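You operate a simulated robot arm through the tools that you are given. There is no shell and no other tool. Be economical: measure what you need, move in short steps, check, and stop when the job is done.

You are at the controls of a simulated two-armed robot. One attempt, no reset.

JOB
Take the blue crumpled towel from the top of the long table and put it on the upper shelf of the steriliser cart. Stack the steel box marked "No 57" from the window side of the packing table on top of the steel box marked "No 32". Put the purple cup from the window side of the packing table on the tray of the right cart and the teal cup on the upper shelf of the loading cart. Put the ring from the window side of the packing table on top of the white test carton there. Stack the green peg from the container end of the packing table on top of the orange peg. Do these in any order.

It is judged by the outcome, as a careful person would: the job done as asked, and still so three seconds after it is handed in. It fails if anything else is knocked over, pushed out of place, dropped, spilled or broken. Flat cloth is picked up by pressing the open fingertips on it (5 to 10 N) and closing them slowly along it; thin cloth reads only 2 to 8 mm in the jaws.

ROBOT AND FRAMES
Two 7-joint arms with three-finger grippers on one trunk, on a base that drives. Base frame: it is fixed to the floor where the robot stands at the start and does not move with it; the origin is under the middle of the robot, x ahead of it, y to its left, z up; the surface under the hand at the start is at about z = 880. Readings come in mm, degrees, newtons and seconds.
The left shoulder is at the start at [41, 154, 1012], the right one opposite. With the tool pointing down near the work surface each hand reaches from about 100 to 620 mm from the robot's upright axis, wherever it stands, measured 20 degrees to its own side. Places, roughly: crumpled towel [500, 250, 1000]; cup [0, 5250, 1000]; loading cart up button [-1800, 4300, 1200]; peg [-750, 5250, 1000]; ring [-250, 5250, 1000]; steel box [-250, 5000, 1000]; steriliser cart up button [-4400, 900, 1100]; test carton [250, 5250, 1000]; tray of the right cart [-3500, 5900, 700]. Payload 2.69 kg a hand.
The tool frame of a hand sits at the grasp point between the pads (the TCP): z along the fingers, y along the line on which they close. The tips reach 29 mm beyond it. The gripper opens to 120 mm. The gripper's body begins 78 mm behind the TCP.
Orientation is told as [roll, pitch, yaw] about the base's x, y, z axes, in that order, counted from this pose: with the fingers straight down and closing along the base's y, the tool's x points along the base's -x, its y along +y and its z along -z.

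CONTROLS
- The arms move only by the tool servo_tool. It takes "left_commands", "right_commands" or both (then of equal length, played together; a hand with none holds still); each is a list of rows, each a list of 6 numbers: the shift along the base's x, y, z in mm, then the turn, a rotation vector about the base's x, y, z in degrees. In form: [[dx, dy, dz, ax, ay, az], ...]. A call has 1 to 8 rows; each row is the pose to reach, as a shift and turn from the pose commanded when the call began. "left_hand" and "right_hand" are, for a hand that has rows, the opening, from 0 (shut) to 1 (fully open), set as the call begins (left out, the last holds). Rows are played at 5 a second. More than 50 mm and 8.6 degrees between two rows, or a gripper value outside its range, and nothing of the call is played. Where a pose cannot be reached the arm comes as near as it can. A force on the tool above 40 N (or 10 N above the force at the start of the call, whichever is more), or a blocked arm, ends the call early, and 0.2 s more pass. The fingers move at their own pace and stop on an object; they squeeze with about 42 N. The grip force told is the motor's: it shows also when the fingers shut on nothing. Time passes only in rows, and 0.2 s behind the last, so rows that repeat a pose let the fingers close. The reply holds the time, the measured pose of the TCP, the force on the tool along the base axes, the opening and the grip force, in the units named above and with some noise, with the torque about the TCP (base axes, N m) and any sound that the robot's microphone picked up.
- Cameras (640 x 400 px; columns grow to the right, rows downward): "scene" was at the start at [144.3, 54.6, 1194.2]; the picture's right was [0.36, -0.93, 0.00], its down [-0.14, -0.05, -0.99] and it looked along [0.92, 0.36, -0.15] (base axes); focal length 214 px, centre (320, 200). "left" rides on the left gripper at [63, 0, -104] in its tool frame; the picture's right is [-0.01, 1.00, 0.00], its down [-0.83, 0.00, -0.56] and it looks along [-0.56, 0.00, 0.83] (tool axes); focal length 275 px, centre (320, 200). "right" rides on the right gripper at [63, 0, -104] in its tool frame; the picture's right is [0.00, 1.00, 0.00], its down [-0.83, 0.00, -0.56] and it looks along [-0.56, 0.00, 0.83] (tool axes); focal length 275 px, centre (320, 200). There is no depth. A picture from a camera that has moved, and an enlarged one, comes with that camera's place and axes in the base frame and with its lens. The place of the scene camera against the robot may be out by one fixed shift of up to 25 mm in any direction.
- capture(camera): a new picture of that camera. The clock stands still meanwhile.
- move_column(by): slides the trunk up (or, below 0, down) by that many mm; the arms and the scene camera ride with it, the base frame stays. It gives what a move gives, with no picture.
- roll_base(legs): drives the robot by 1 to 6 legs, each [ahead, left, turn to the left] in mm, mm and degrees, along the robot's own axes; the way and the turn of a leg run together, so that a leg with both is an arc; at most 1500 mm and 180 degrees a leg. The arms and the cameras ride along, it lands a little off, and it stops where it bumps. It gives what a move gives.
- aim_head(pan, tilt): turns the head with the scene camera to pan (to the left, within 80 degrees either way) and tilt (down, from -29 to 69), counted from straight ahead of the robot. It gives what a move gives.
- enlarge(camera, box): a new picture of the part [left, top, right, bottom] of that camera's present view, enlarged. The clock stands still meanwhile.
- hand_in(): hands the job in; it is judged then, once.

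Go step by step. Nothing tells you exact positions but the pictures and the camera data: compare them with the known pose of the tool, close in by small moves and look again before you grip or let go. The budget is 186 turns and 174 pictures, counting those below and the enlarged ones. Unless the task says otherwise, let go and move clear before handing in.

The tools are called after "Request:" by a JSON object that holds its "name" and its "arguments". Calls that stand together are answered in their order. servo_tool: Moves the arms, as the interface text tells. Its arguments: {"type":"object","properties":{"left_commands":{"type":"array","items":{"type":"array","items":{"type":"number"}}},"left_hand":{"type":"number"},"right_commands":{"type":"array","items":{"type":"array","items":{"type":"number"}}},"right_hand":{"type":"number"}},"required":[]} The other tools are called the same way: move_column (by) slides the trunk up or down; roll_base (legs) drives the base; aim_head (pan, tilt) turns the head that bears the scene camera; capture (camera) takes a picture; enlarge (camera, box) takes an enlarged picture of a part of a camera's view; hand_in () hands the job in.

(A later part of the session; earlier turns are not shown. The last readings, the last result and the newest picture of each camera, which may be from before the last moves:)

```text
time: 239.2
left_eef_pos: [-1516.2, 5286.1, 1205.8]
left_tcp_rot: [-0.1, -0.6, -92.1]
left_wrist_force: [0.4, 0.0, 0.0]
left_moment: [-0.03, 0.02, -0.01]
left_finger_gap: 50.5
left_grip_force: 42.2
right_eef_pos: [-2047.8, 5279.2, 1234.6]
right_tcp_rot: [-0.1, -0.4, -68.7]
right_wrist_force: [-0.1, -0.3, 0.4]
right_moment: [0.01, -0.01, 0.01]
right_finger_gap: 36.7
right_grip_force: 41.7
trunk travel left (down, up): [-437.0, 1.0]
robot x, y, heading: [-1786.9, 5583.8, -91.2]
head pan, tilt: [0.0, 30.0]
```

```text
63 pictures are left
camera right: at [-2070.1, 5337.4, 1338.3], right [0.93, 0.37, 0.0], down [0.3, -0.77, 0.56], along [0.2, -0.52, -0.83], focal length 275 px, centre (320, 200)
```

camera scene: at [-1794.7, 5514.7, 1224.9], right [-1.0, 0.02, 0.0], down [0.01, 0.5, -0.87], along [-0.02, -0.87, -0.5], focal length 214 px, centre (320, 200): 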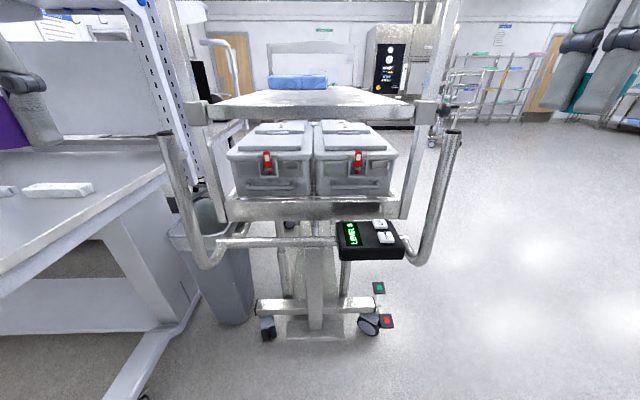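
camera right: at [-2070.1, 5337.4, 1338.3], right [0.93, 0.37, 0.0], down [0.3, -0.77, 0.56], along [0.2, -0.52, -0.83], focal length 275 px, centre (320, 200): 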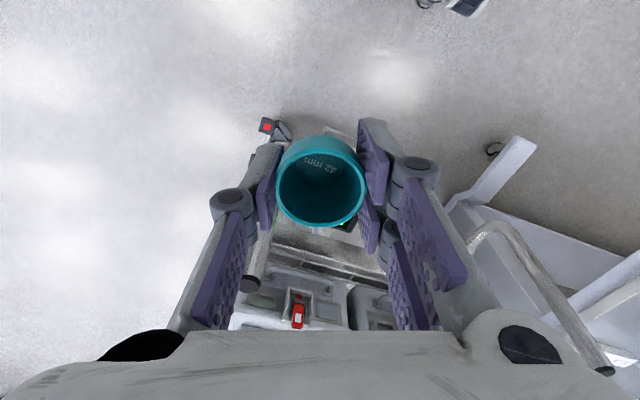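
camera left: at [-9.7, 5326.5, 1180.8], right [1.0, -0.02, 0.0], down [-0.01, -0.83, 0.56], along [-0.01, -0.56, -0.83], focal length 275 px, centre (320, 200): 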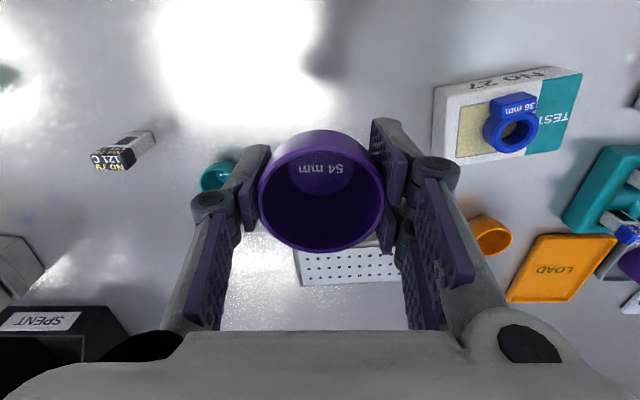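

Shelf front edge ≈y 4960, z≈1156, x −2033…−1535, with posts at its corners and handles outside. I'll bring both hands inward between the posts, then advance.

Request:
{"name": "servo_tool", "arguments": {"left_commands": [[-40, 0, 0, 0, 0, 0], [-80, 0, 0, 0, 0, 0], [-120, 0, 0, 0, 0, 0], [-160, 0, 10, 0, 0, 0]], "right_commands": [[35, 0, 0, 0, 0, 0], [70, 0, 0, 0, 0, 0], [105, 0, 0, 0, 0, 0], [138, 0, 0, 0, 0, 0]]}}

Request:
{"name": "roll_base", "arguments": {"legs": [[190, 0, 1]]}}

Request:
{"name": "capture", "arguments": {"camera": "scene"}}

Request:
{"name": "capture", "arguments": {"camera": "right"}}

```text
time: 240.2
left_eef_pos: [-1678.0, 5285.9, 1214.5]
left_tcp_rot: [-0.3, -0.6, -92.2]
left_wrist_force: [-0.5, 0.4, 0.2]
left_moment: [0.0, 0.03, -0.03]
left_finger_gap: 50.0
left_grip_force: 41.6
right_eef_pos: [-1910.1, 5278.3, 1236.5]
right_tcp_rot: [-0.1, -0.4, -68.8]
right_wrist_force: [0.4, -0.7, -0.8]
right_moment: [-0.04, 0.0, 0.0]
right_finger_gap: 36.5
right_grip_force: 42.3
trunk travel left (down, up): [-437.0, 1.0]
robot x, y, heading: [-1787.8, 5588.3, -91.4]
head pan, tilt: [0.0, 30.0]
```

```text
time: 241.7
left_eef_pos: [-1674.8, 5095.4, 1213.6]
left_tcp_rot: [-0.2, -0.5, -91.3]
left_wrist_force: [-0.4, -0.2, 0.5]
left_moment: [0.02, 0.0, 0.0]
left_finger_gap: 49.7
left_grip_force: 42.3
right_eef_pos: [-1909.6, 5083.3, 1235.9]
right_tcp_rot: [-0.1, -0.3, -67.9]
right_wrist_force: [1.2, 0.5, 0.0]
right_moment: [0.04, 0.01, 0.05]
right_finger_gap: 36.6
right_grip_force: 41.9
trunk travel left (down, up): [-437.0, 1.0]
robot x, y, heading: [-1794.4, 5393.0, -90.7]
head pan, tilt: [0.0, 30.0]
```

```text
62 pictures are left
camera scene: at [-1796.1, 5323.0, 1224.9], right [-1.0, 0.01, 0.0], down [0.0, 0.5, -0.87], along [-0.01, -0.87, -0.5], focal length 214 px, centre (320, 200)
```

scene: 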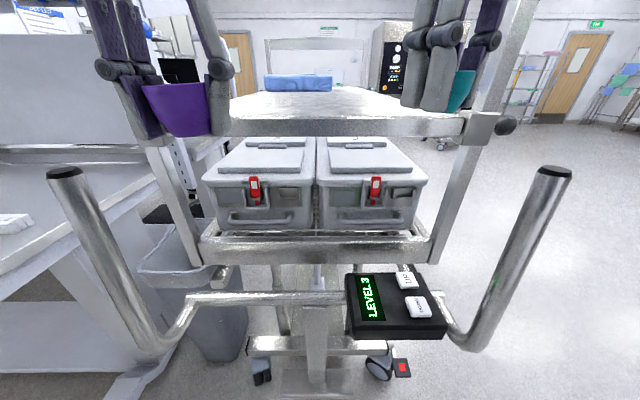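

```text
61 pictures are left
camera right: at [-1931.6, 5142.4, 1339.3], right [0.92, 0.38, 0.0], down [0.32, -0.76, 0.56], along [0.21, -0.52, -0.83], focal length 275 px, centre (320, 200)
```

right: 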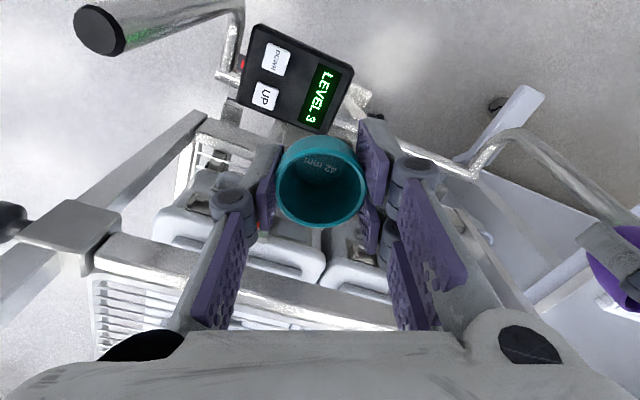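

The panel reads "LEVEL 3"; I must keep off its buttons. Advance 70 mm more, then reach forward over the shelf edge.

Request:
{"name": "roll_base", "arguments": {"legs": [[70, 0, 0]]}}

Request:
{"name": "servo_tool", "arguments": {"right_commands": [[-5, -35, 0, 0, 0, 0], [-10, -70, 0, 0, 0, 0], [-15, -100, -5, 0, 0, 0], [-20, -125, -12, 0, 0, 0], [-20, -145, -20, 0, 0, 0], [-20, -155, -25, 0, 0, 0]]}}

Request:
{"name": "capture", "arguments": {"camera": "right"}}

Request:
{"name": "capture", "arguments": {"camera": "scene"}}

```text
time: 242.7
left_eef_pos: [-1676.5, 5028.1, 1215.3]
left_tcp_rot: [-0.2, -0.5, -91.3]
left_wrist_force: [-0.4, -0.6, -0.5]
left_moment: [0.06, 0.0, -0.02]
left_finger_gap: 50.0
left_grip_force: 42.0
right_eef_pos: [-1909.4, 5015.3, 1235.6]
right_tcp_rot: [0.0, -0.4, -67.9]
right_wrist_force: [-1.2, 0.4, -0.6]
right_moment: [0.03, -0.03, 0.02]
right_finger_gap: 36.6
right_grip_force: 42.4
trunk travel left (down, up): [-437.0, 1.0]
robot x, y, heading: [-1794.5, 5328.5, -90.5]
head pan, tilt: [0.0, 30.0]
```

```text
time: 243.4
left_eef_pos: [-1675.7, 5028.1, 1214.7]
left_tcp_rot: [-0.2, -0.5, -91.3]
left_wrist_force: [-0.8, -2.4, -1.5]
left_moment: [0.25, 0.05, -0.02]
left_finger_gap: 50.2
left_grip_force: 42.6
right_eef_pos: [-1920.4, 4953.4, 1238.7]
right_tcp_rot: [0.6, 0.9, -68.2]
right_wrist_force: [1.7, 37.9, -9.8]
right_moment: [-4.61, -0.22, -1.05]
right_finger_gap: 36.7
right_grip_force: 42.1
right hand out of reach, approached as far as the arm can: row 3
trunk travel left (down, up): [-437.0, 1.0]
robot x, y, heading: [-1792.6, 5330.6, -90.5]
head pan, tilt: [0.0, 30.0]
stopped in row 3 (right hand): the force on the tool passed its limit at 112 N (the readings are from after the stop); the commanded pose is now the measured one
```

```text
60 pictures are left
camera right: at [-1943.9, 5008.5, 1342.1], right [0.93, 0.38, 0.01], down [0.31, -0.78, 0.54], along [0.21, -0.5, -0.84], focal length 275 px, centre (320, 200)
```

right: 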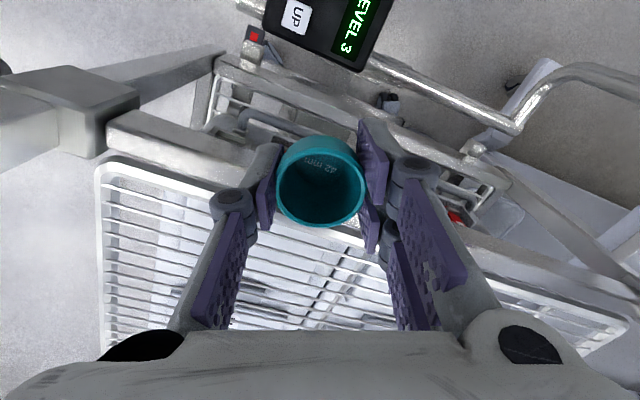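

```text
59 pictures are left
camera scene: at [-1796.4, 5256.6, 1225.0], right [-1.0, 0.01, 0.0], down [0.0, 0.5, -0.87], along [-0.01, -0.87, -0.5], focal length 214 px, centre (320, 200)
```

scene: 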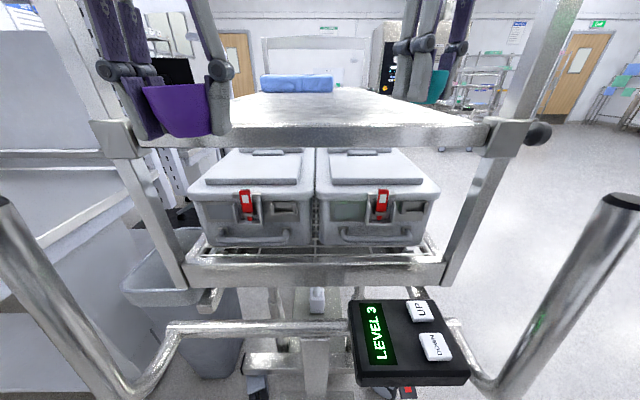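

The gripper met a cross bar at the top of the cart's end frame. I'll back off and go to the cart's open west side instead.

Request:
{"name": "servo_tool", "arguments": {"right_commands": [[5, 30, 0, 0, 0, 0], [10, 60, 0, 0, 0, 0]]}}

Request:
{"name": "roll_base", "arguments": {"legs": [[-420, 0, 0], [0, -1150, 0]]}}

Request:
{"name": "aim_head", "arguments": {"pan": 40, "tilt": 10}}

Request:
{"name": "capture", "arguments": {"camera": "scene"}}

```text
time: 244.0
left_eef_pos: [-1675.8, 5028.3, 1214.1]
left_tcp_rot: [-0.2, -0.4, -91.3]
left_wrist_force: [0.1, -0.4, 0.5]
left_moment: [-0.05, -0.05, 0.03]
left_finger_gap: 50.0
left_grip_force: 41.9
right_eef_pos: [-1912.9, 5011.4, 1236.8]
right_tcp_rot: [0.8, 0.7, -68.0]
right_wrist_force: [-0.4, -0.2, -0.5]
right_moment: [0.0, 0.0, -0.04]
right_finger_gap: 36.5
right_grip_force: 41.7
trunk travel left (down, up): [-437.0, 1.0]
robot x, y, heading: [-1791.3, 5328.9, -90.6]
head pan, tilt: [0.0, 30.0]
```

```text
time: 255.4
left_eef_pos: [-2834.7, 5436.1, 1213.1]
left_tcp_rot: [-0.2, -0.4, -90.0]
left_wrist_force: [0.3, 0.1, -1.1]
left_moment: [0.02, -0.01, -0.02]
left_finger_gap: 50.1
left_grip_force: 41.9
right_eef_pos: [-3071.5, 5413.6, 1237.0]
right_tcp_rot: [0.7, 0.7, -66.8]
right_wrist_force: [-0.2, 0.9, -0.3]
right_moment: [0.02, 0.02, 0.0]
right_finger_gap: 36.5
right_grip_force: 42.0
trunk travel left (down, up): [-437.0, 1.0]
robot x, y, heading: [-2960.9, 5731.8, -89.6]
head pan, tilt: [0.0, 30.0]
```

```text
time: 256.4
left_eef_pos: [-2835.6, 5436.5, 1213.6]
left_tcp_rot: [-0.2, -0.4, -90.1]
left_wrist_force: [0.0, 0.0, 0.1]
left_moment: [-0.01, 0.04, -0.02]
left_finger_gap: 49.8
left_grip_force: 41.8
right_eef_pos: [-3070.5, 5413.1, 1236.7]
right_tcp_rot: [0.7, 0.7, -66.7]
right_wrist_force: [-0.2, 0.1, -0.1]
right_moment: [0.01, 0.02, 0.02]
right_finger_gap: 36.5
right_grip_force: 41.7
trunk travel left (down, up): [-437.0, 1.0]
robot x, y, heading: [-2956.2, 5732.6, -89.2]
head pan, tilt: [40.0, 10.0]
```

```text
58 pictures are left
camera scene: at [-2900.6, 5681.2, 1257.1], right [-0.76, -0.65, 0.0], down [-0.11, 0.13, -0.98], along [0.64, -0.75, -0.17], focal length 214 px, centre (320, 200)
```

scene: 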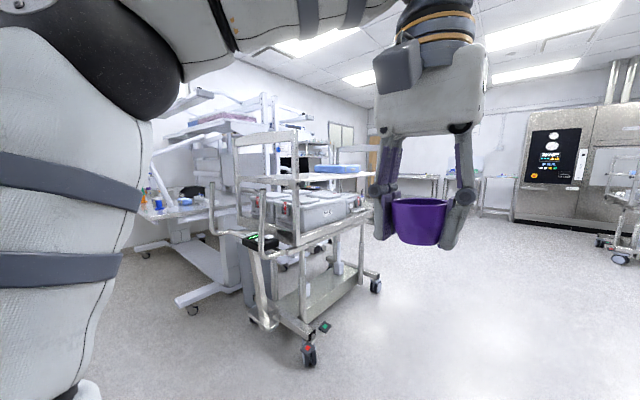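

Good view of the cart's open west side. The right cart is close by too; look to the right first.

Request:
{"name": "aim_head", "arguments": {"pan": -80, "tilt": 25}}

Request:
{"name": "capture", "arguments": {"camera": "scene"}}

```text
time: 258.4
left_eef_pos: [-2835.0, 5434.6, 1213.7]
left_tcp_rot: [-0.3, -0.3, -90.0]
left_wrist_force: [-0.8, 0.6, 0.4]
left_moment: [0.04, -0.02, -0.03]
left_finger_gap: 50.1
left_grip_force: 42.4
right_eef_pos: [-3070.1, 5415.1, 1236.2]
right_tcp_rot: [0.7, 0.7, -66.8]
right_wrist_force: [-0.2, 0.3, -1.5]
right_moment: [0.02, 0.01, 0.0]
right_finger_gap: 36.4
right_grip_force: 41.3
trunk travel left (down, up): [-437.0, 1.0]
robot x, y, heading: [-2956.0, 5734.4, -89.3]
head pan, tilt: [-80.0, 25.0]
```

```text
57 pictures are left
camera scene: at [-3051.7, 5734.6, 1232.8], right [-0.19, 0.98, 0.0], down [0.42, 0.08, -0.91], along [-0.89, -0.17, -0.42], focal length 214 px, centre (320, 200)
```

scene: 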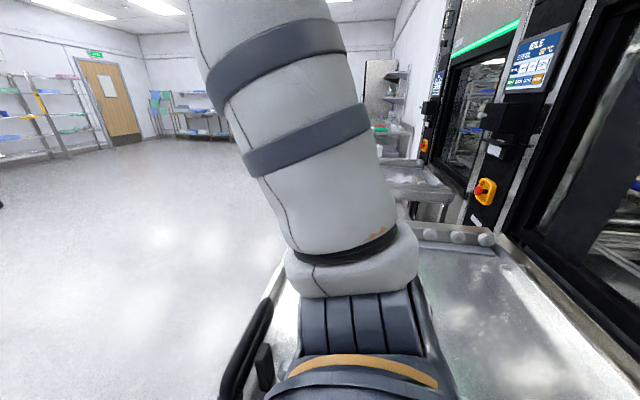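

The right cart stands just to my right. I'll go round to its south side and face it.

Request:
{"name": "roll_base", "arguments": {"legs": [[650, 0, 0], [0, -500, 0], [0, 0, 179]]}}

Request:
{"name": "aim_head", "arguments": {"pan": 0, "tilt": 30}}

Request:
{"name": "capture", "arguments": {"camera": "scene"}}

Request:
{"name": "capture", "arguments": {"camera": "left"}}

```text
time: 259.9
left_eef_pos: [-2831.3, 5342.0, 1212.3]
left_tcp_rot: [-0.1, -0.4, -90.4]
left_wrist_force: [-0.6, -1.4, -0.2]
left_moment: [-0.04, -0.01, -0.01]
left_finger_gap: 49.9
left_grip_force: 42.1
right_eef_pos: [-3065.4, 5320.4, 1235.3]
right_tcp_rot: [0.6, 0.8, -67.2]
right_wrist_force: [0.5, -0.1, 0.8]
right_moment: [-0.01, 0.0, 0.02]
right_finger_gap: 36.6
right_grip_force: 41.9
trunk travel left (down, up): [-437.0, 1.0]
robot x, y, heading: [-2953.3, 5638.0, -89.9]
head pan, tilt: [-80.0, 25.0]
stopped in leg 1: the robot was blocked; the commanded pose is now the measured one
```

```text
time: 261.5
left_eef_pos: [-2831.6, 5339.8, 1213.4]
left_tcp_rot: [-0.2, -0.3, -90.4]
left_wrist_force: [-0.1, -0.3, -0.6]
left_moment: [0.03, -0.01, -0.02]
left_finger_gap: 49.6
left_grip_force: 41.5
right_eef_pos: [-3067.1, 5318.5, 1236.5]
right_tcp_rot: [0.6, 0.8, -67.2]
right_wrist_force: [-1.1, -0.1, -0.1]
right_moment: [-0.02, -0.01, 0.0]
right_finger_gap: 36.6
right_grip_force: 41.7
trunk travel left (down, up): [-437.0, 1.0]
robot x, y, heading: [-2953.7, 5639.7, -89.7]
head pan, tilt: [0.0, 30.0]
```

```text
56 pictures are left
camera scene: at [-2955.6, 5567.2, 1224.8], right [-1.0, -0.01, 0.0], down [0.0, 0.5, -0.87], along [0.0, -0.87, -0.5], focal length 214 px, centre (320, 200)
```

scene: 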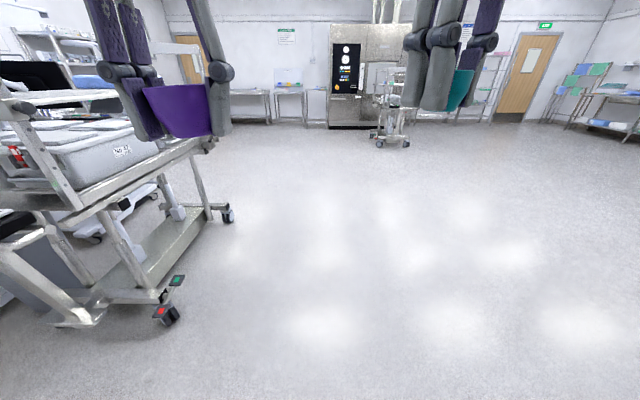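

```text
55 pictures are left
camera left: at [-2830.1, 5404.2, 1317.1], right [1.0, -0.01, 0.0], down [-0.01, -0.83, 0.56], along [-0.01, -0.56, -0.83], focal length 275 px, centre (320, 200)
```

left: 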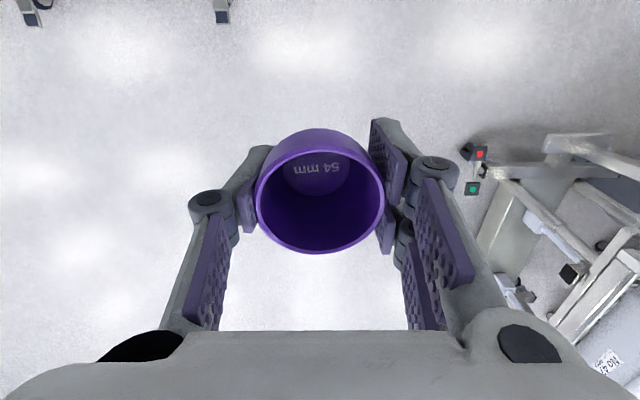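

My base is blocked by the right cart's caster near [-3219, 5415]. Step away to the left first, then go south and around.

Request:
{"name": "roll_base", "arguments": {"legs": [[-20, 60, 0], [0, 190, 0], [800, 0, 0], [0, -900, 0]]}}

Request:
{"name": "roll_base", "arguments": {"legs": [[0, 0, 179.7]]}}

Request:
{"name": "capture", "arguments": {"camera": "scene"}}

```text
time: 275.0
left_eef_pos: [-3479.7, 4569.2, 1213.5]
left_tcp_rot: [-0.2, -0.3, -90.5]
left_wrist_force: [0.5, 1.1, -0.6]
left_moment: [0.04, 0.04, 0.01]
left_finger_gap: 49.2
left_grip_force: 42.9
right_eef_pos: [-3715.1, 4549.5, 1236.1]
right_tcp_rot: [0.6, 0.8, -67.3]
right_wrist_force: [0.0, -0.3, -0.7]
right_moment: [-0.01, -0.02, 0.02]
right_finger_gap: 36.3
right_grip_force: 41.7
trunk travel left (down, up): [-437.0, 1.0]
robot x, y, heading: [-3599.0, 4866.3, -89.9]
head pan, tilt: [0.0, 30.0]
```

```text
time: 282.8
left_eef_pos: [-3723.8, 5163.7, 1212.8]
left_tcp_rot: [-0.2, -0.4, 90.1]
left_wrist_force: [0.3, -0.6, 0.3]
left_moment: [-0.01, 0.01, 0.02]
left_finger_gap: 49.7
left_grip_force: 42.2
right_eef_pos: [-3488.4, 5187.2, 1236.8]
right_tcp_rot: [0.8, 0.8, 113.3]
right_wrist_force: [-1.1, 0.5, 0.9]
right_moment: [-0.01, -0.01, 0.01]
right_finger_gap: 36.3
right_grip_force: 42.1
trunk travel left (down, up): [-437.0, 1.0]
robot x, y, heading: [-3601.3, 4867.1, 91.0]
head pan, tilt: [0.0, 30.0]
```

```text
54 pictures are left
camera scene: at [-3604.8, 4981.8, 1224.8], right [1.0, 0.01, 0.0], down [0.01, -0.5, -0.87], along [-0.01, 0.87, -0.5], focal length 214 px, centre (320, 200)
```

scene: 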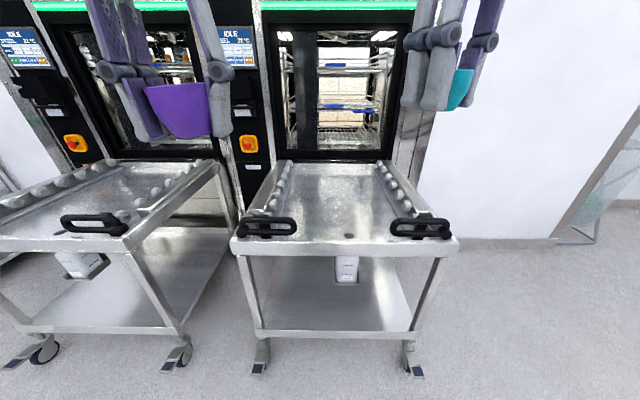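

Clear view: the right cart's tray is ahead (front edge y≈5570, z≈700, centre x≈-3515). Approach and lower the purple cup over it.

Request:
{"name": "roll_base", "arguments": {"legs": [[270, -160, -1]]}}

Request:
{"name": "servo_tool", "arguments": {"left_commands": [[6, 25, -35, 0, 0, 0], [12, 50, -70, 0, 0, 0], [18, 75, -105, 0, 0, 0], [24, 100, -140, 0, 0, 0], [30, 125, -175, 0, 0, 0], [36, 150, -210, 0, 0, 0], [42, 175, -245, 0, 0, 0], [48, 195, -280, 0, 0, 0]]}}

Request:
{"name": "capture", "arguments": {"camera": "left"}}

Request:
{"name": "capture", "arguments": {"camera": "scene"}}

```text
time: 284.9
left_eef_pos: [-3564.4, 5444.2, 1212.9]
left_tcp_rot: [-0.1, -0.4, 89.3]
left_wrist_force: [0.2, -0.6, -0.4]
left_moment: [-0.02, -0.02, 0.02]
left_finger_gap: 49.5
left_grip_force: 42.2
right_eef_pos: [-3328.2, 5464.0, 1235.3]
right_tcp_rot: [0.7, 0.8, 112.6]
right_wrist_force: [-1.1, 0.2, 0.2]
right_moment: [-0.04, 0.04, -0.01]
right_finger_gap: 36.2
right_grip_force: 42.6
trunk travel left (down, up): [-437.0, 1.0]
robot x, y, heading: [-3446.2, 5149.2, 90.1]
head pan, tilt: [0.0, 30.0]
```

```text
time: 286.7
left_eef_pos: [-3515.4, 5640.8, 932.8]
left_tcp_rot: [-0.2, -0.3, 89.3]
left_wrist_force: [-0.1, -0.3, -0.2]
left_moment: [-0.03, 0.0, 0.03]
left_finger_gap: 49.5
left_grip_force: 41.9
right_eef_pos: [-3328.5, 5466.2, 1235.6]
right_tcp_rot: [0.8, 0.9, 112.5]
right_wrist_force: [0.4, 0.7, -0.2]
right_moment: [0.0, 0.03, 0.0]
right_finger_gap: 36.2
right_grip_force: 42.4
trunk travel left (down, up): [-437.0, 1.0]
robot x, y, heading: [-3444.4, 5146.9, 89.8]
head pan, tilt: [0.0, 30.0]
```

```text
53 pictures are left
camera left: at [-3516.8, 5576.9, 1036.7], right [-1.0, 0.02, 0.0], down [0.01, 0.83, 0.56], along [0.01, 0.56, -0.83], focal length 275 px, centre (320, 200)
```

left: 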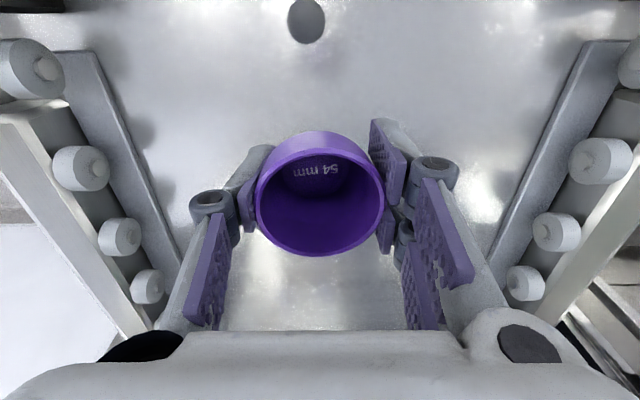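

```text
52 pictures are left
camera scene: at [-3448.0, 5261.0, 1224.6], right [1.0, 0.0, 0.0], down [0.0, -0.5, -0.87], along [0.0, 0.87, -0.5], focal length 214 px, centre (320, 200)
```

scene: 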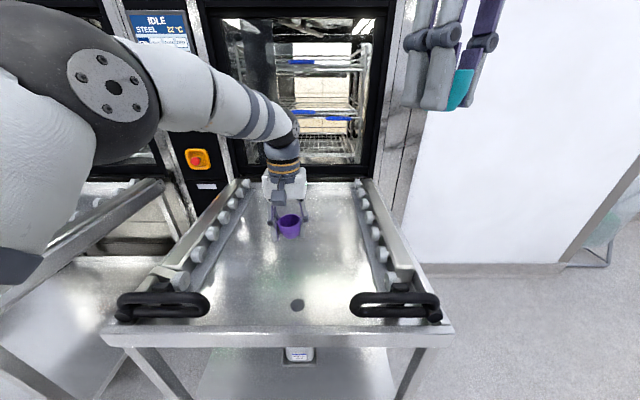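

The tray height looks ~745–780; lower in steps watching force.

Request:
{"name": "servo_tool", "arguments": {"left_commands": [[0, 0, -30, 0, 0, 0], [0, 0, -60, 0, 0, 0], [0, 0, -80, 0, 0, 0], [0, 0, -95, 0, 0, 0], [0, 0, -95, 0, 0, 0]]}}

Request:
{"name": "capture", "arguments": {"camera": "scene"}}

Request:
{"name": "capture", "arguments": {"camera": "left"}}

```text
time: 287.9
left_eef_pos: [-3514.2, 5639.3, 835.0]
left_tcp_rot: [-0.1, -0.4, 89.4]
left_wrist_force: [0.2, -0.8, -0.1]
left_moment: [-0.01, -0.02, 0.0]
left_finger_gap: 49.7
left_grip_force: 42.3
right_eef_pos: [-3328.8, 5463.3, 1236.1]
right_tcp_rot: [0.6, 0.9, 112.5]
right_wrist_force: [-0.2, 0.7, 0.2]
right_moment: [-0.01, 0.01, 0.02]
right_finger_gap: 36.3
right_grip_force: 41.4
trunk travel left (down, up): [-437.0, 1.0]
robot x, y, heading: [-3446.1, 5142.6, 90.2]
head pan, tilt: [0.0, 30.0]
```

```text
51 pictures are left
camera scene: at [-3448.1, 5260.0, 1224.8], right [1.0, 0.0, 0.0], down [0.0, -0.5, -0.87], along [0.0, 0.87, -0.5], focal length 214 px, centre (320, 200)
```

scene: 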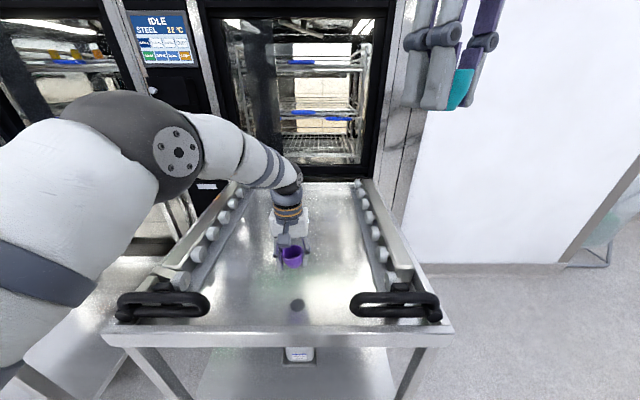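

```text
50 pictures are left
camera left: at [-3515.3, 5575.7, 940.3], right [-1.0, 0.02, 0.0], down [0.01, 0.83, 0.56], along [0.01, 0.56, -0.83], focal length 275 px, centre (320, 200)
```

left: 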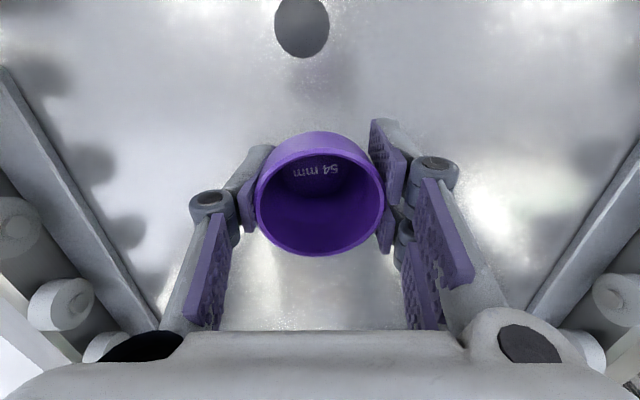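

Request:
{"name": "servo_tool", "arguments": {"left_commands": [[0, 0, -8, 0, 0, 0], [0, 0, -14, 0, 0, 0], [0, 0, -18, 0, 0, 0], [0, 0, -22, 0, 0, 0], [0, 0, -26, 0, 0, 0], [0, 0, -29, 0, 0, 0], [0, 0, -32, 0, 0, 0], [0, 0, -35, 0, 0, 0]]}}

```text
time: 289.7
left_eef_pos: [-3515.5, 5639.7, 804.4]
left_tcp_rot: [-0.3, -0.3, 89.2]
left_wrist_force: [0.2, -0.1, -0.2]
left_moment: [-0.01, 0.0, -0.01]
left_finger_gap: 49.3
left_grip_force: 41.9
right_eef_pos: [-3327.2, 5465.1, 1236.3]
right_tcp_rot: [0.7, 0.9, 112.5]
right_wrist_force: [0.5, 0.5, -0.5]
right_moment: [-0.03, 0.03, -0.01]
right_finger_gap: 36.6
right_grip_force: 42.1
trunk travel left (down, up): [-437.0, 1.0]
robot x, y, heading: [-3445.7, 5150.3, 90.0]
head pan, tilt: [0.0, 30.0]
```

Request:
{"name": "servo_tool", "arguments": {"left_commands": [[0, 0, -3, 0, 0, 0], [0, 0, -6, 0, 0, 0], [0, 0, -9, 0, 0, 0], [0, 0, -12, 0, 0, 0], [0, 0, -15, 0, 0, 0], [0, 0, -18, 0, 0, 0]]}}

Request:
{"name": "capture", "arguments": {"camera": "left"}}

```text
time: 291.1
left_eef_pos: [-3516.9, 5639.7, 785.0]
left_tcp_rot: [-0.1, -0.4, 89.3]
left_wrist_force: [0.0, 0.2, -0.6]
left_moment: [0.0, 0.01, -0.02]
left_finger_gap: 49.2
left_grip_force: 41.6
right_eef_pos: [-3328.3, 5464.1, 1235.9]
right_tcp_rot: [0.7, 0.8, 112.5]
right_wrist_force: [0.0, -0.6, 0.0]
right_moment: [-0.02, 0.02, -0.01]
right_finger_gap: 36.5
right_grip_force: 42.3
trunk travel left (down, up): [-437.0, 1.0]
robot x, y, heading: [-3443.5, 5148.1, 90.4]
head pan, tilt: [0.0, 30.0]
```

```text
49 pictures are left
camera left: at [-3517.4, 5575.7, 889.4], right [-1.0, 0.02, 0.0], down [0.01, 0.83, 0.56], along [0.01, 0.56, -0.83], focal length 275 px, centre (320, 200)
```

left: 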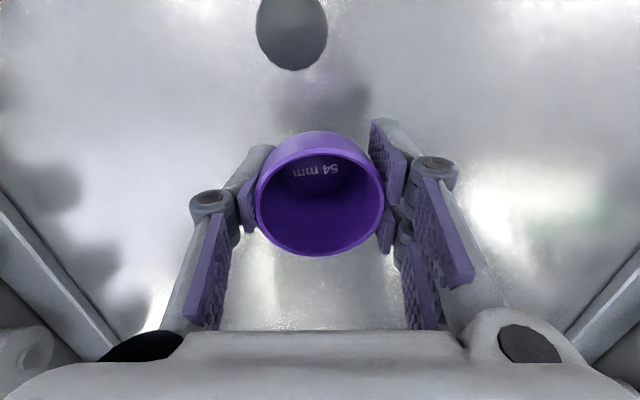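

Request:
{"name": "servo_tool", "arguments": {"left_commands": [[0, 0, -4, 0, 0, 0], [0, 0, -7, 0, 0, 0], [0, 0, -10, 0, 0, 0], [0, 0, -13, 0, 0, 0], [0, 0, -16, 0, 0, 0], [0, 0, -19, 0, 0, 0], [0, 0, -22, 0, 0, 0]]}}

Request:
{"name": "enlarge", "arguments": {"camera": "scene", "box": [240, 210, 350, 320]}}

```text
time: 292.7
left_eef_pos: [-3516.3, 5638.7, 762.9]
left_tcp_rot: [-0.1, -0.3, 89.3]
left_wrist_force: [0.5, -0.7, -0.1]
left_moment: [0.0, 0.01, 0.0]
left_finger_gap: 49.2
left_grip_force: 42.2
right_eef_pos: [-3327.5, 5464.4, 1236.5]
right_tcp_rot: [0.7, 0.8, 112.4]
right_wrist_force: [0.0, -0.2, -0.4]
right_moment: [-0.01, -0.03, 0.02]
right_finger_gap: 36.1
right_grip_force: 42.0
trunk travel left (down, up): [-437.0, 1.0]
robot x, y, heading: [-3441.9, 5146.2, 90.1]
head pan, tilt: [0.0, 30.0]
```

```text
3.64 times, centred on (295, 265) of scene
camera zoom: at [-3448.1, 5260.2, 1224.8], right [1.0, 0.0, 0.0], down [0.0, -0.5, -0.87], along [0.0, 0.87, -0.5], focal length 780 px, centre (411, -36)
```

zoom: 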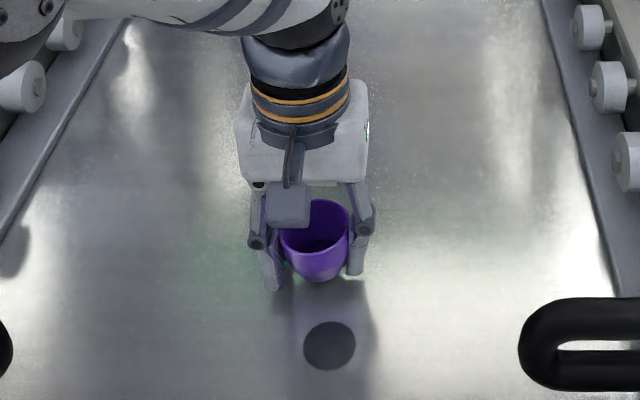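

Request:
{"name": "servo_tool", "arguments": {"left_commands": [[0, 0, -4, 0, 0, 0], [0, 0, -7, 0, 0, 0], [0, 0, -10, 0, 0, 0], [0, 0, -13, 0, 0, 0], [0, 0, -16, 0, 0, 0], [0, 0, -19, 0, 0, 0], [0, 0, -22, 0, 0, 0], [0, 0, -25, 0, 0, 0]]}}

Request:
{"name": "capture", "arguments": {"camera": "left"}}

```text
time: 294.3
left_eef_pos: [-3518.6, 5643.0, 748.6]
left_tcp_rot: [0.0, -1.3, 89.4]
left_wrist_force: [-2.2, -2.1, 29.7]
left_moment: [-0.56, 0.73, 0.03]
left_finger_gap: 50.4
left_grip_force: 41.8
right_eef_pos: [-3328.2, 5460.9, 1237.9]
right_tcp_rot: [0.7, 0.6, 112.5]
right_wrist_force: [-0.4, -0.6, -1.2]
right_moment: [-0.02, 0.03, -0.02]
right_finger_gap: 36.1
right_grip_force: 42.5
trunk travel left (down, up): [-437.0, 1.0]
robot x, y, heading: [-3442.7, 5149.6, 90.3]
head pan, tilt: [0.0, 30.0]
stopped in row 7 (left hand): the force on the tool passed its limit at 44 N (the readings are from after the stop); the commanded pose is now the measured one
```

```text
47 pictures are left
camera left: at [-3518.9, 5577.9, 852.4], right [-1.0, 0.02, 0.0], down [0.01, 0.82, 0.57], along [0.01, 0.57, -0.82], focal length 275 px, centre (320, 200)
```

left: 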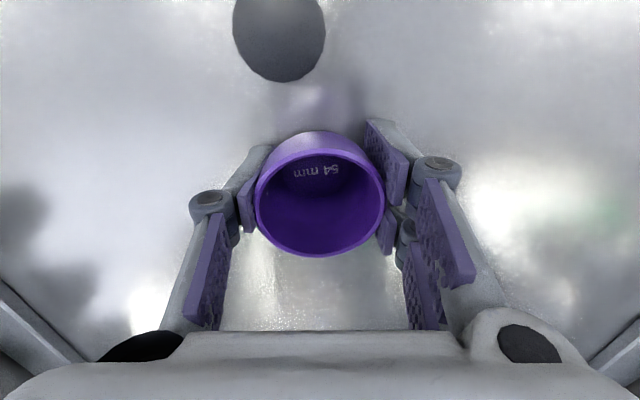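

Contact. Ease up slightly, open and lift away.

Request:
{"name": "servo_tool", "arguments": {"left_commands": [[0, 0, 2, 0, 0, 0], [0, 0, 2, 0, 0, 0], [0, 0, 2, 0, 0, 0]], "left_hand": 0.85}}

Request:
{"name": "servo_tool", "arguments": {"left_commands": [[0, 0, 40, 0, 0, 0], [0, 0, 85, 0, 0, 0], [0, 0, 130, 0, 0, 0], [0, -15, 175, 0, 0, 0], [0, -40, 215, 0, 0, 0], [0, -70, 255, 0, 0, 0], [0, -100, 295, 0, 0, 0], [0, -130, 335, 0, 0, 0]]}}

Request:
{"name": "capture", "arguments": {"camera": "scene"}}

```text
time: 295.1
left_eef_pos: [-3518.3, 5641.2, 746.0]
left_tcp_rot: [0.0, -0.7, 89.3]
left_wrist_force: [1.0, -0.6, 0.4]
left_moment: [-0.02, 0.0, -0.01]
left_finger_gap: 101.9
left_grip_force: 0.1
right_eef_pos: [-3327.7, 5464.2, 1236.5]
right_tcp_rot: [0.7, 0.9, 112.4]
right_wrist_force: [0.0, 0.0, 0.2]
right_moment: [0.04, -0.02, 0.02]
right_finger_gap: 36.4
right_grip_force: 41.9
trunk travel left (down, up): [-437.0, 1.0]
robot x, y, heading: [-3444.1, 5149.4, 89.9]
head pan, tilt: [0.0, 30.0]
```

```text
time: 296.9
left_eef_pos: [-3517.9, 5512.0, 1086.2]
left_tcp_rot: [0.0, -0.8, 89.3]
left_wrist_force: [-0.7, -0.3, 1.1]
left_moment: [0.01, -0.02, -0.01]
left_finger_gap: 102.1
left_grip_force: 0.1
right_eef_pos: [-3329.0, 5463.2, 1236.4]
right_tcp_rot: [0.6, 0.7, 112.5]
right_wrist_force: [-0.7, 0.1, 0.5]
right_moment: [0.03, 0.02, 0.02]
right_finger_gap: 36.0
right_grip_force: 42.3
trunk travel left (down, up): [-437.0, 1.0]
robot x, y, heading: [-3445.0, 5146.3, 89.9]
head pan, tilt: [0.0, 30.0]
```

```text
46 pictures are left
camera scene: at [-3448.5, 5258.9, 1225.0], right [1.0, 0.0, 0.0], down [0.0, -0.5, -0.87], along [0.0, 0.87, -0.5], focal length 214 px, centre (320, 200)
```

scene: 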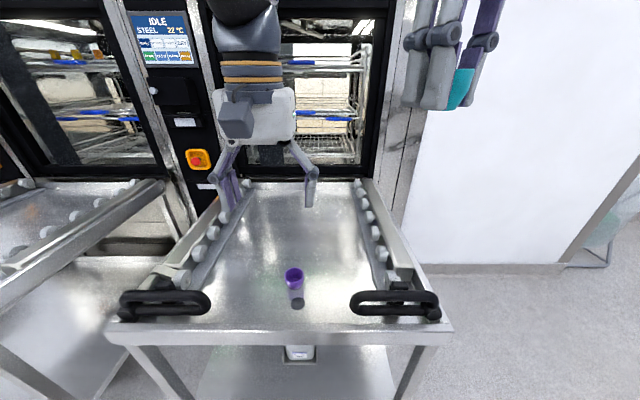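

Purple cup stands on the right cart's tray. Now back off, turn east, and go to the loading cart's west side with the teal cup.

Request:
{"name": "servo_tool", "arguments": {"left_commands": [[-20, -15, 30, 0, 0, 0], [-40, -35, 60, 0, 0, 0], [-60, -55, 90, 0, 0, 0], [-77, -70, 118, 0, 0, 0]]}}

Request:
{"name": "roll_base", "arguments": {"legs": [[-450, 0, 0], [0, 0, -90], [600, -200, 0]]}}

Request:
{"name": "aim_head", "arguments": {"pan": 0, "tilt": 15}}

Request:
{"name": "capture", "arguments": {"camera": "scene"}}

```text
time: 297.9
left_eef_pos: [-3595.3, 5442.2, 1199.8]
left_tcp_rot: [0.0, -0.6, 89.4]
left_wrist_force: [-0.3, -0.5, 0.1]
left_moment: [0.01, -0.02, 0.01]
left_finger_gap: 102.3
left_grip_force: 0.0
right_eef_pos: [-3328.7, 5463.7, 1236.0]
right_tcp_rot: [0.6, 0.8, 112.5]
right_wrist_force: [-0.5, 0.5, -0.8]
right_moment: [0.0, -0.03, -0.01]
right_finger_gap: 36.4
right_grip_force: 42.2
trunk travel left (down, up): [-437.0, 1.0]
robot x, y, heading: [-3444.1, 5147.3, 89.9]
head pan, tilt: [0.0, 30.0]
```

```text
time: 307.7
left_eef_pos: [-2536.6, 4642.0, 1200.6]
left_tcp_rot: [0.0, -0.7, -0.7]
left_wrist_force: [1.1, 0.3, 0.0]
left_moment: [-0.03, 0.01, -0.02]
left_finger_gap: 101.9
left_grip_force: 0.0
right_eef_pos: [-2515.5, 4375.0, 1236.5]
right_tcp_rot: [0.6, 0.8, 22.4]
right_wrist_force: [-0.1, 0.2, 0.2]
right_moment: [0.01, 0.01, 0.0]
right_finger_gap: 36.2
right_grip_force: 41.9
trunk travel left (down, up): [-437.0, 1.0]
robot x, y, heading: [-2835.6, 4491.9, 0.1]
head pan, tilt: [0.0, 30.0]
```

```text
time: 308.5
left_eef_pos: [-2537.6, 4643.3, 1200.0]
left_tcp_rot: [-0.2, -0.8, -0.8]
left_wrist_force: [0.4, 0.3, 0.2]
left_moment: [-0.01, 0.03, -0.03]
left_finger_gap: 101.9
left_grip_force: 0.1
right_eef_pos: [-2516.3, 4375.5, 1235.2]
right_tcp_rot: [0.6, 0.9, 22.3]
right_wrist_force: [-0.2, 0.3, -0.1]
right_moment: [-0.03, 0.01, 0.02]
right_finger_gap: 36.3
right_grip_force: 42.6
trunk travel left (down, up): [-437.0, 1.0]
robot x, y, heading: [-2834.1, 4490.0, 0.1]
head pan, tilt: [0.0, 15.0]
```

```text
45 pictures are left
camera scene: at [-2741.4, 4513.2, 1248.9], right [0.0, -1.0, 0.0], down [-0.26, 0.0, -0.97], along [0.97, 0.0, -0.26], focal length 214 px, centre (320, 200)
```

scene: 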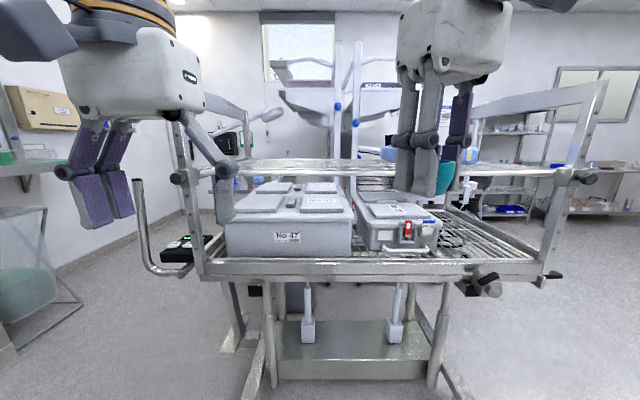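

The west side is open between the end frames. Move nearer (and a bit north) and look with the right camera.

Request:
{"name": "roll_base", "arguments": {"legs": [[300, 130, 0]]}}

Request:
{"name": "aim_head", "arguments": {"pan": 0, "tilt": 30}}

Request:
{"name": "capture", "arguments": {"camera": "scene"}}

Request:
{"name": "capture", "arguments": {"camera": "right"}}

```text
time: 310.7
left_eef_pos: [-2230.8, 4769.2, 1200.3]
left_tcp_rot: [-0.2, -0.7, -0.6]
left_wrist_force: [0.4, 0.0, 0.2]
left_moment: [0.0, 0.03, 0.01]
left_finger_gap: 101.7
left_grip_force: 0.0
right_eef_pos: [-2209.4, 4502.0, 1236.7]
right_tcp_rot: [0.5, 0.8, 22.5]
right_wrist_force: [1.2, 0.1, -0.6]
right_moment: [-0.02, 0.04, 0.02]
right_finger_gap: 36.4
right_grip_force: 42.0
trunk travel left (down, up): [-437.0, 1.0]
robot x, y, heading: [-2526.8, 4615.9, 0.1]
head pan, tilt: [0.0, 15.0]
```

```text
time: 311.4
left_eef_pos: [-2232.1, 4769.1, 1200.1]
left_tcp_rot: [0.0, -0.6, -0.6]
left_wrist_force: [0.7, 1.2, 0.8]
left_moment: [0.01, -0.03, 0.01]
left_finger_gap: 102.1
left_grip_force: 0.0
right_eef_pos: [-2209.9, 4501.6, 1236.2]
right_tcp_rot: [0.6, 0.8, 22.6]
right_wrist_force: [0.5, -0.3, 0.2]
right_moment: [-0.02, -0.01, 0.03]
right_finger_gap: 36.3
right_grip_force: 41.6
trunk travel left (down, up): [-437.0, 1.0]
robot x, y, heading: [-2528.3, 4615.6, 0.0]
head pan, tilt: [0.0, 30.0]
```

```text
44 pictures are left
camera scene: at [-2438.7, 4639.2, 1224.9], right [0.0, -1.0, 0.0], down [-0.5, 0.0, -0.87], along [0.87, 0.0, -0.5], focal length 214 px, centre (320, 200)
```

scene: 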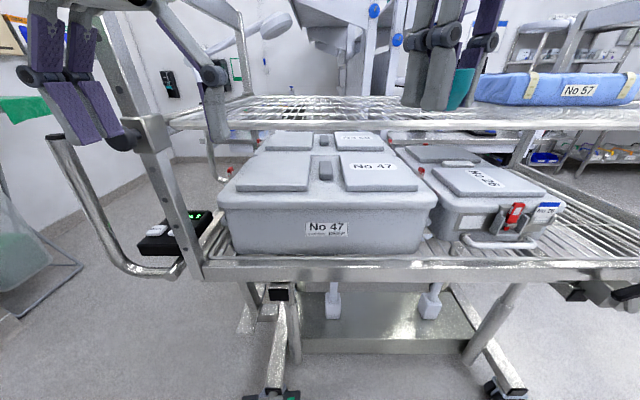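

```text
43 pictures are left
camera right: at [-2265.3, 4476.1, 1340.7], right [-0.39, 0.92, 0.01], down [0.78, 0.32, 0.54], along [0.5, 0.22, -0.84], focal length 275 px, centre (320, 200)
```

right: 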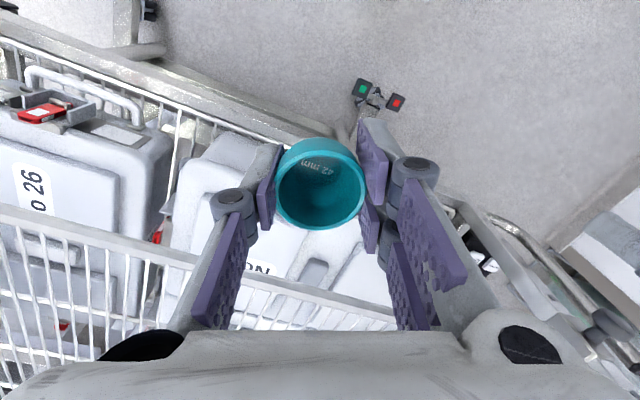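

The blue pack No 57 is to the south; the spot ahead is free wire shelf. Move in 105 mm and reach forward over it to see the wires.

Request:
{"name": "roll_base", "arguments": {"legs": [[110, 0, 0]]}}

Request:
{"name": "servo_tool", "arguments": {"right_commands": [[30, 0, 0, 0, 0, 0], [60, 0, 0, 0, 0, 0], [90, 0, 0, 0, 0, 0], [115, 0, -3, 0, 0, 0], [130, 0, -6, 0, 0, 0]]}}

Request:
{"name": "capture", "arguments": {"camera": "right"}}

Request:
{"name": "capture", "arguments": {"camera": "scene"}}

```text
time: 312.6
left_eef_pos: [-2120.6, 4768.2, 1199.7]
left_tcp_rot: [-0.1, -0.7, -0.8]
left_wrist_force: [0.3, 0.3, -0.2]
left_moment: [-0.01, 0.04, 0.02]
left_finger_gap: 102.2
left_grip_force: 0.0
right_eef_pos: [-2100.4, 4501.7, 1235.9]
right_tcp_rot: [0.6, 0.7, 22.3]
right_wrist_force: [-0.1, 0.4, -1.0]
right_moment: [-0.02, 0.0, 0.0]
right_finger_gap: 36.2
right_grip_force: 42.2
trunk travel left (down, up): [-437.0, 1.0]
robot x, y, heading: [-2418.3, 4617.0, -0.0]
head pan, tilt: [0.0, 30.0]
```

```text
time: 313.8
left_eef_pos: [-2122.2, 4768.2, 1200.6]
left_tcp_rot: [-0.1, -0.7, -0.8]
left_wrist_force: [-0.6, 0.3, 0.5]
left_moment: [-0.02, -0.03, 0.01]
left_finger_gap: 102.1
left_grip_force: 0.1
right_eef_pos: [-2008.7, 4489.2, 1217.3]
right_tcp_rot: [0.6, 0.5, 22.5]
right_wrist_force: [-0.3, -0.5, -0.6]
right_moment: [-0.01, -0.05, -0.04]
right_finger_gap: 36.1
right_grip_force: 41.6
right hand out of reach, approached as far as the arm can: row 3, 4, 5
trunk travel left (down, up): [-437.0, 1.0]
robot x, y, heading: [-2419.5, 4615.8, 0.0]
head pan, tilt: [0.0, 30.0]
```

```text
42 pictures are left
camera right: at [-2064.6, 4464.1, 1319.9], right [-0.39, 0.92, 0.01], down [0.77, 0.32, 0.55], along [0.5, 0.22, -0.84], focal length 275 px, centre (320, 200)
```

right: 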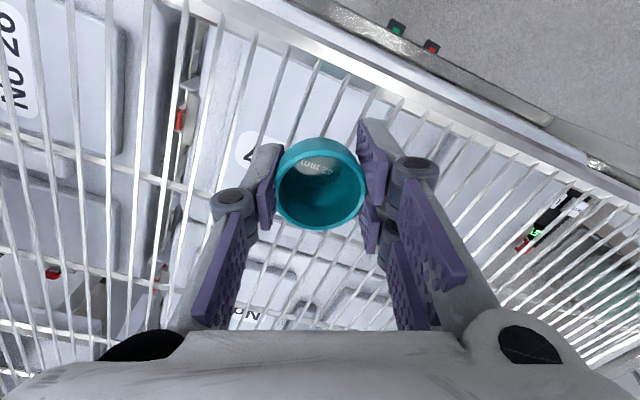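

```text
41 pictures are left
camera scene: at [-2329.7, 4639.3, 1224.9], right [0.0, -1.0, 0.0], down [-0.5, 0.0, -0.87], along [0.87, 0.0, -0.5], focal length 214 px, centre (320, 200)
```

scene: 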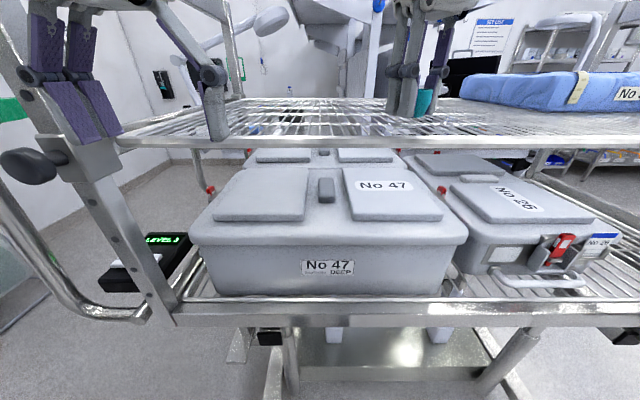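

Request:
{"name": "enlarge", "arguments": {"camera": "right", "box": [220, 40, 420, 165]}}

```text
3.20 times, centred on (320, 102) of right
camera zoom: at [-2064.6, 4464.1, 1319.9], right [-0.39, 0.92, 0.01], down [0.77, 0.32, 0.55], along [0.5, 0.22, -0.84], focal length 881 px, centre (320, 512)
```

zoom: 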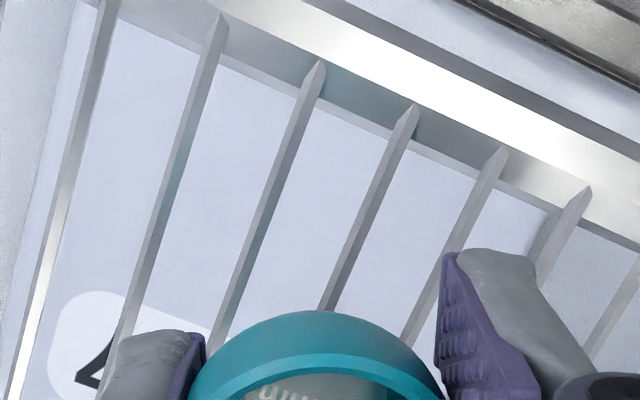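

Wires run along x at pitch ~17 mm (y ≈4472, 4489). I'll centre the cup between those two at y≈4481, a bit further in, and lower.

Request:
{"name": "servo_tool", "arguments": {"right_commands": [[0, -8, 0, 0, 0, 0], [0, -8, -5, 0, 0, 0], [8, -8, -9, 0, 0, 0], [8, -8, -9, 0, 0, 0]]}}

Request:
{"name": "enlarge", "arguments": {"camera": "right", "box": [220, 40, 420, 165]}}

Request:
{"name": "enlarge", "arguments": {"camera": "scene", "box": [370, 40, 470, 150]}}

```text
time: 314.8
left_eef_pos: [-2122.2, 4767.4, 1199.5]
left_tcp_rot: [0.0, -0.6, -0.7]
left_wrist_force: [-0.4, -0.2, 0.8]
left_moment: [0.0, 0.0, -0.02]
left_finger_gap: 101.8
left_grip_force: 0.0
right_eef_pos: [-2002.2, 4481.5, 1206.2]
right_tcp_rot: [0.6, 0.8, 22.4]
right_wrist_force: [-0.3, -0.1, -0.6]
right_moment: [-0.03, 0.01, -0.01]
right_finger_gap: 36.1
right_grip_force: 42.2
trunk travel left (down, up): [-437.0, 1.0]
robot x, y, heading: [-2417.1, 4613.4, -0.1]
head pan, tilt: [0.0, 30.0]
```

```text
3.20 times, centred on (320, 102) of right
camera zoom: at [-2057.5, 4456.0, 1310.8], right [-0.38, 0.92, 0.01], down [0.78, 0.32, 0.54], along [0.5, 0.22, -0.84], focal length 881 px, centre (320, 512)
```

zoom: 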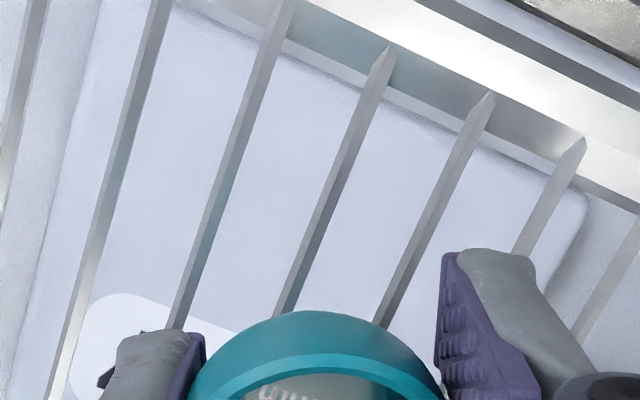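

```text
3.64 times, centred on (420, 95) of scene
camera zoom: at [-2329.4, 4639.0, 1224.9], right [0.0, -1.0, 0.0], down [-0.5, 0.0, -0.87], along [0.87, 0.0, -0.5], focal length 780 px, centre (-44, 582)
```

zoom: 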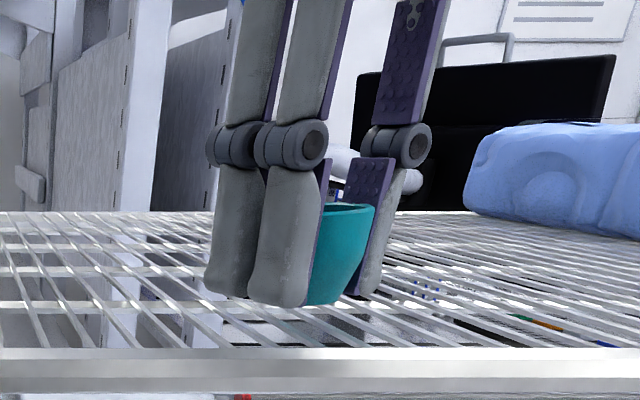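

Centred between the two wires. Lower gently to contact.

Request:
{"name": "servo_tool", "arguments": {"right_commands": [[0, 0, -2, 0, 0, 0], [0, 0, -4, 0, 0, 0], [0, 0, -6, 0, 0, 0], [0, 0, -8, 0, 0, 0]]}}

Request:
{"name": "enlarge", "arguments": {"camera": "scene", "box": [370, 40, 470, 150]}}

```text
time: 315.8
left_eef_pos: [-2122.1, 4768.3, 1199.9]
left_tcp_rot: [-0.1, -0.9, -0.8]
left_wrist_force: [0.7, -0.3, -1.3]
left_moment: [-0.02, 0.01, -0.01]
left_finger_gap: 102.0
left_grip_force: 0.0
right_eef_pos: [-2001.6, 4481.0, 1200.6]
right_tcp_rot: [0.6, 0.5, 22.3]
right_wrist_force: [3.3, -0.1, 14.4]
right_moment: [0.12, -0.13, -0.03]
right_finger_gap: 36.4
right_grip_force: 41.9
trunk travel left (down, up): [-437.0, 1.0]
robot x, y, heading: [-2416.9, 4618.3, 0.0]
head pan, tilt: [0.0, 30.0]
```

```text
3.64 times, centred on (420, 95) of scene
camera zoom: at [-2329.6, 4639.2, 1225.1], right [0.0, -1.0, 0.0], down [-0.5, 0.0, -0.87], along [0.87, 0.0, -0.5], focal length 780 px, centre (-44, 582)
```

zoom: 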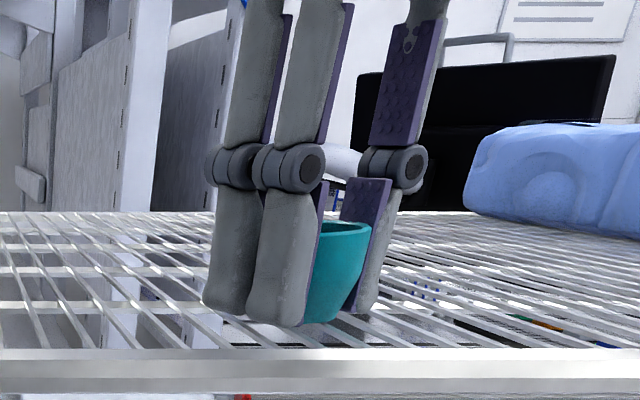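

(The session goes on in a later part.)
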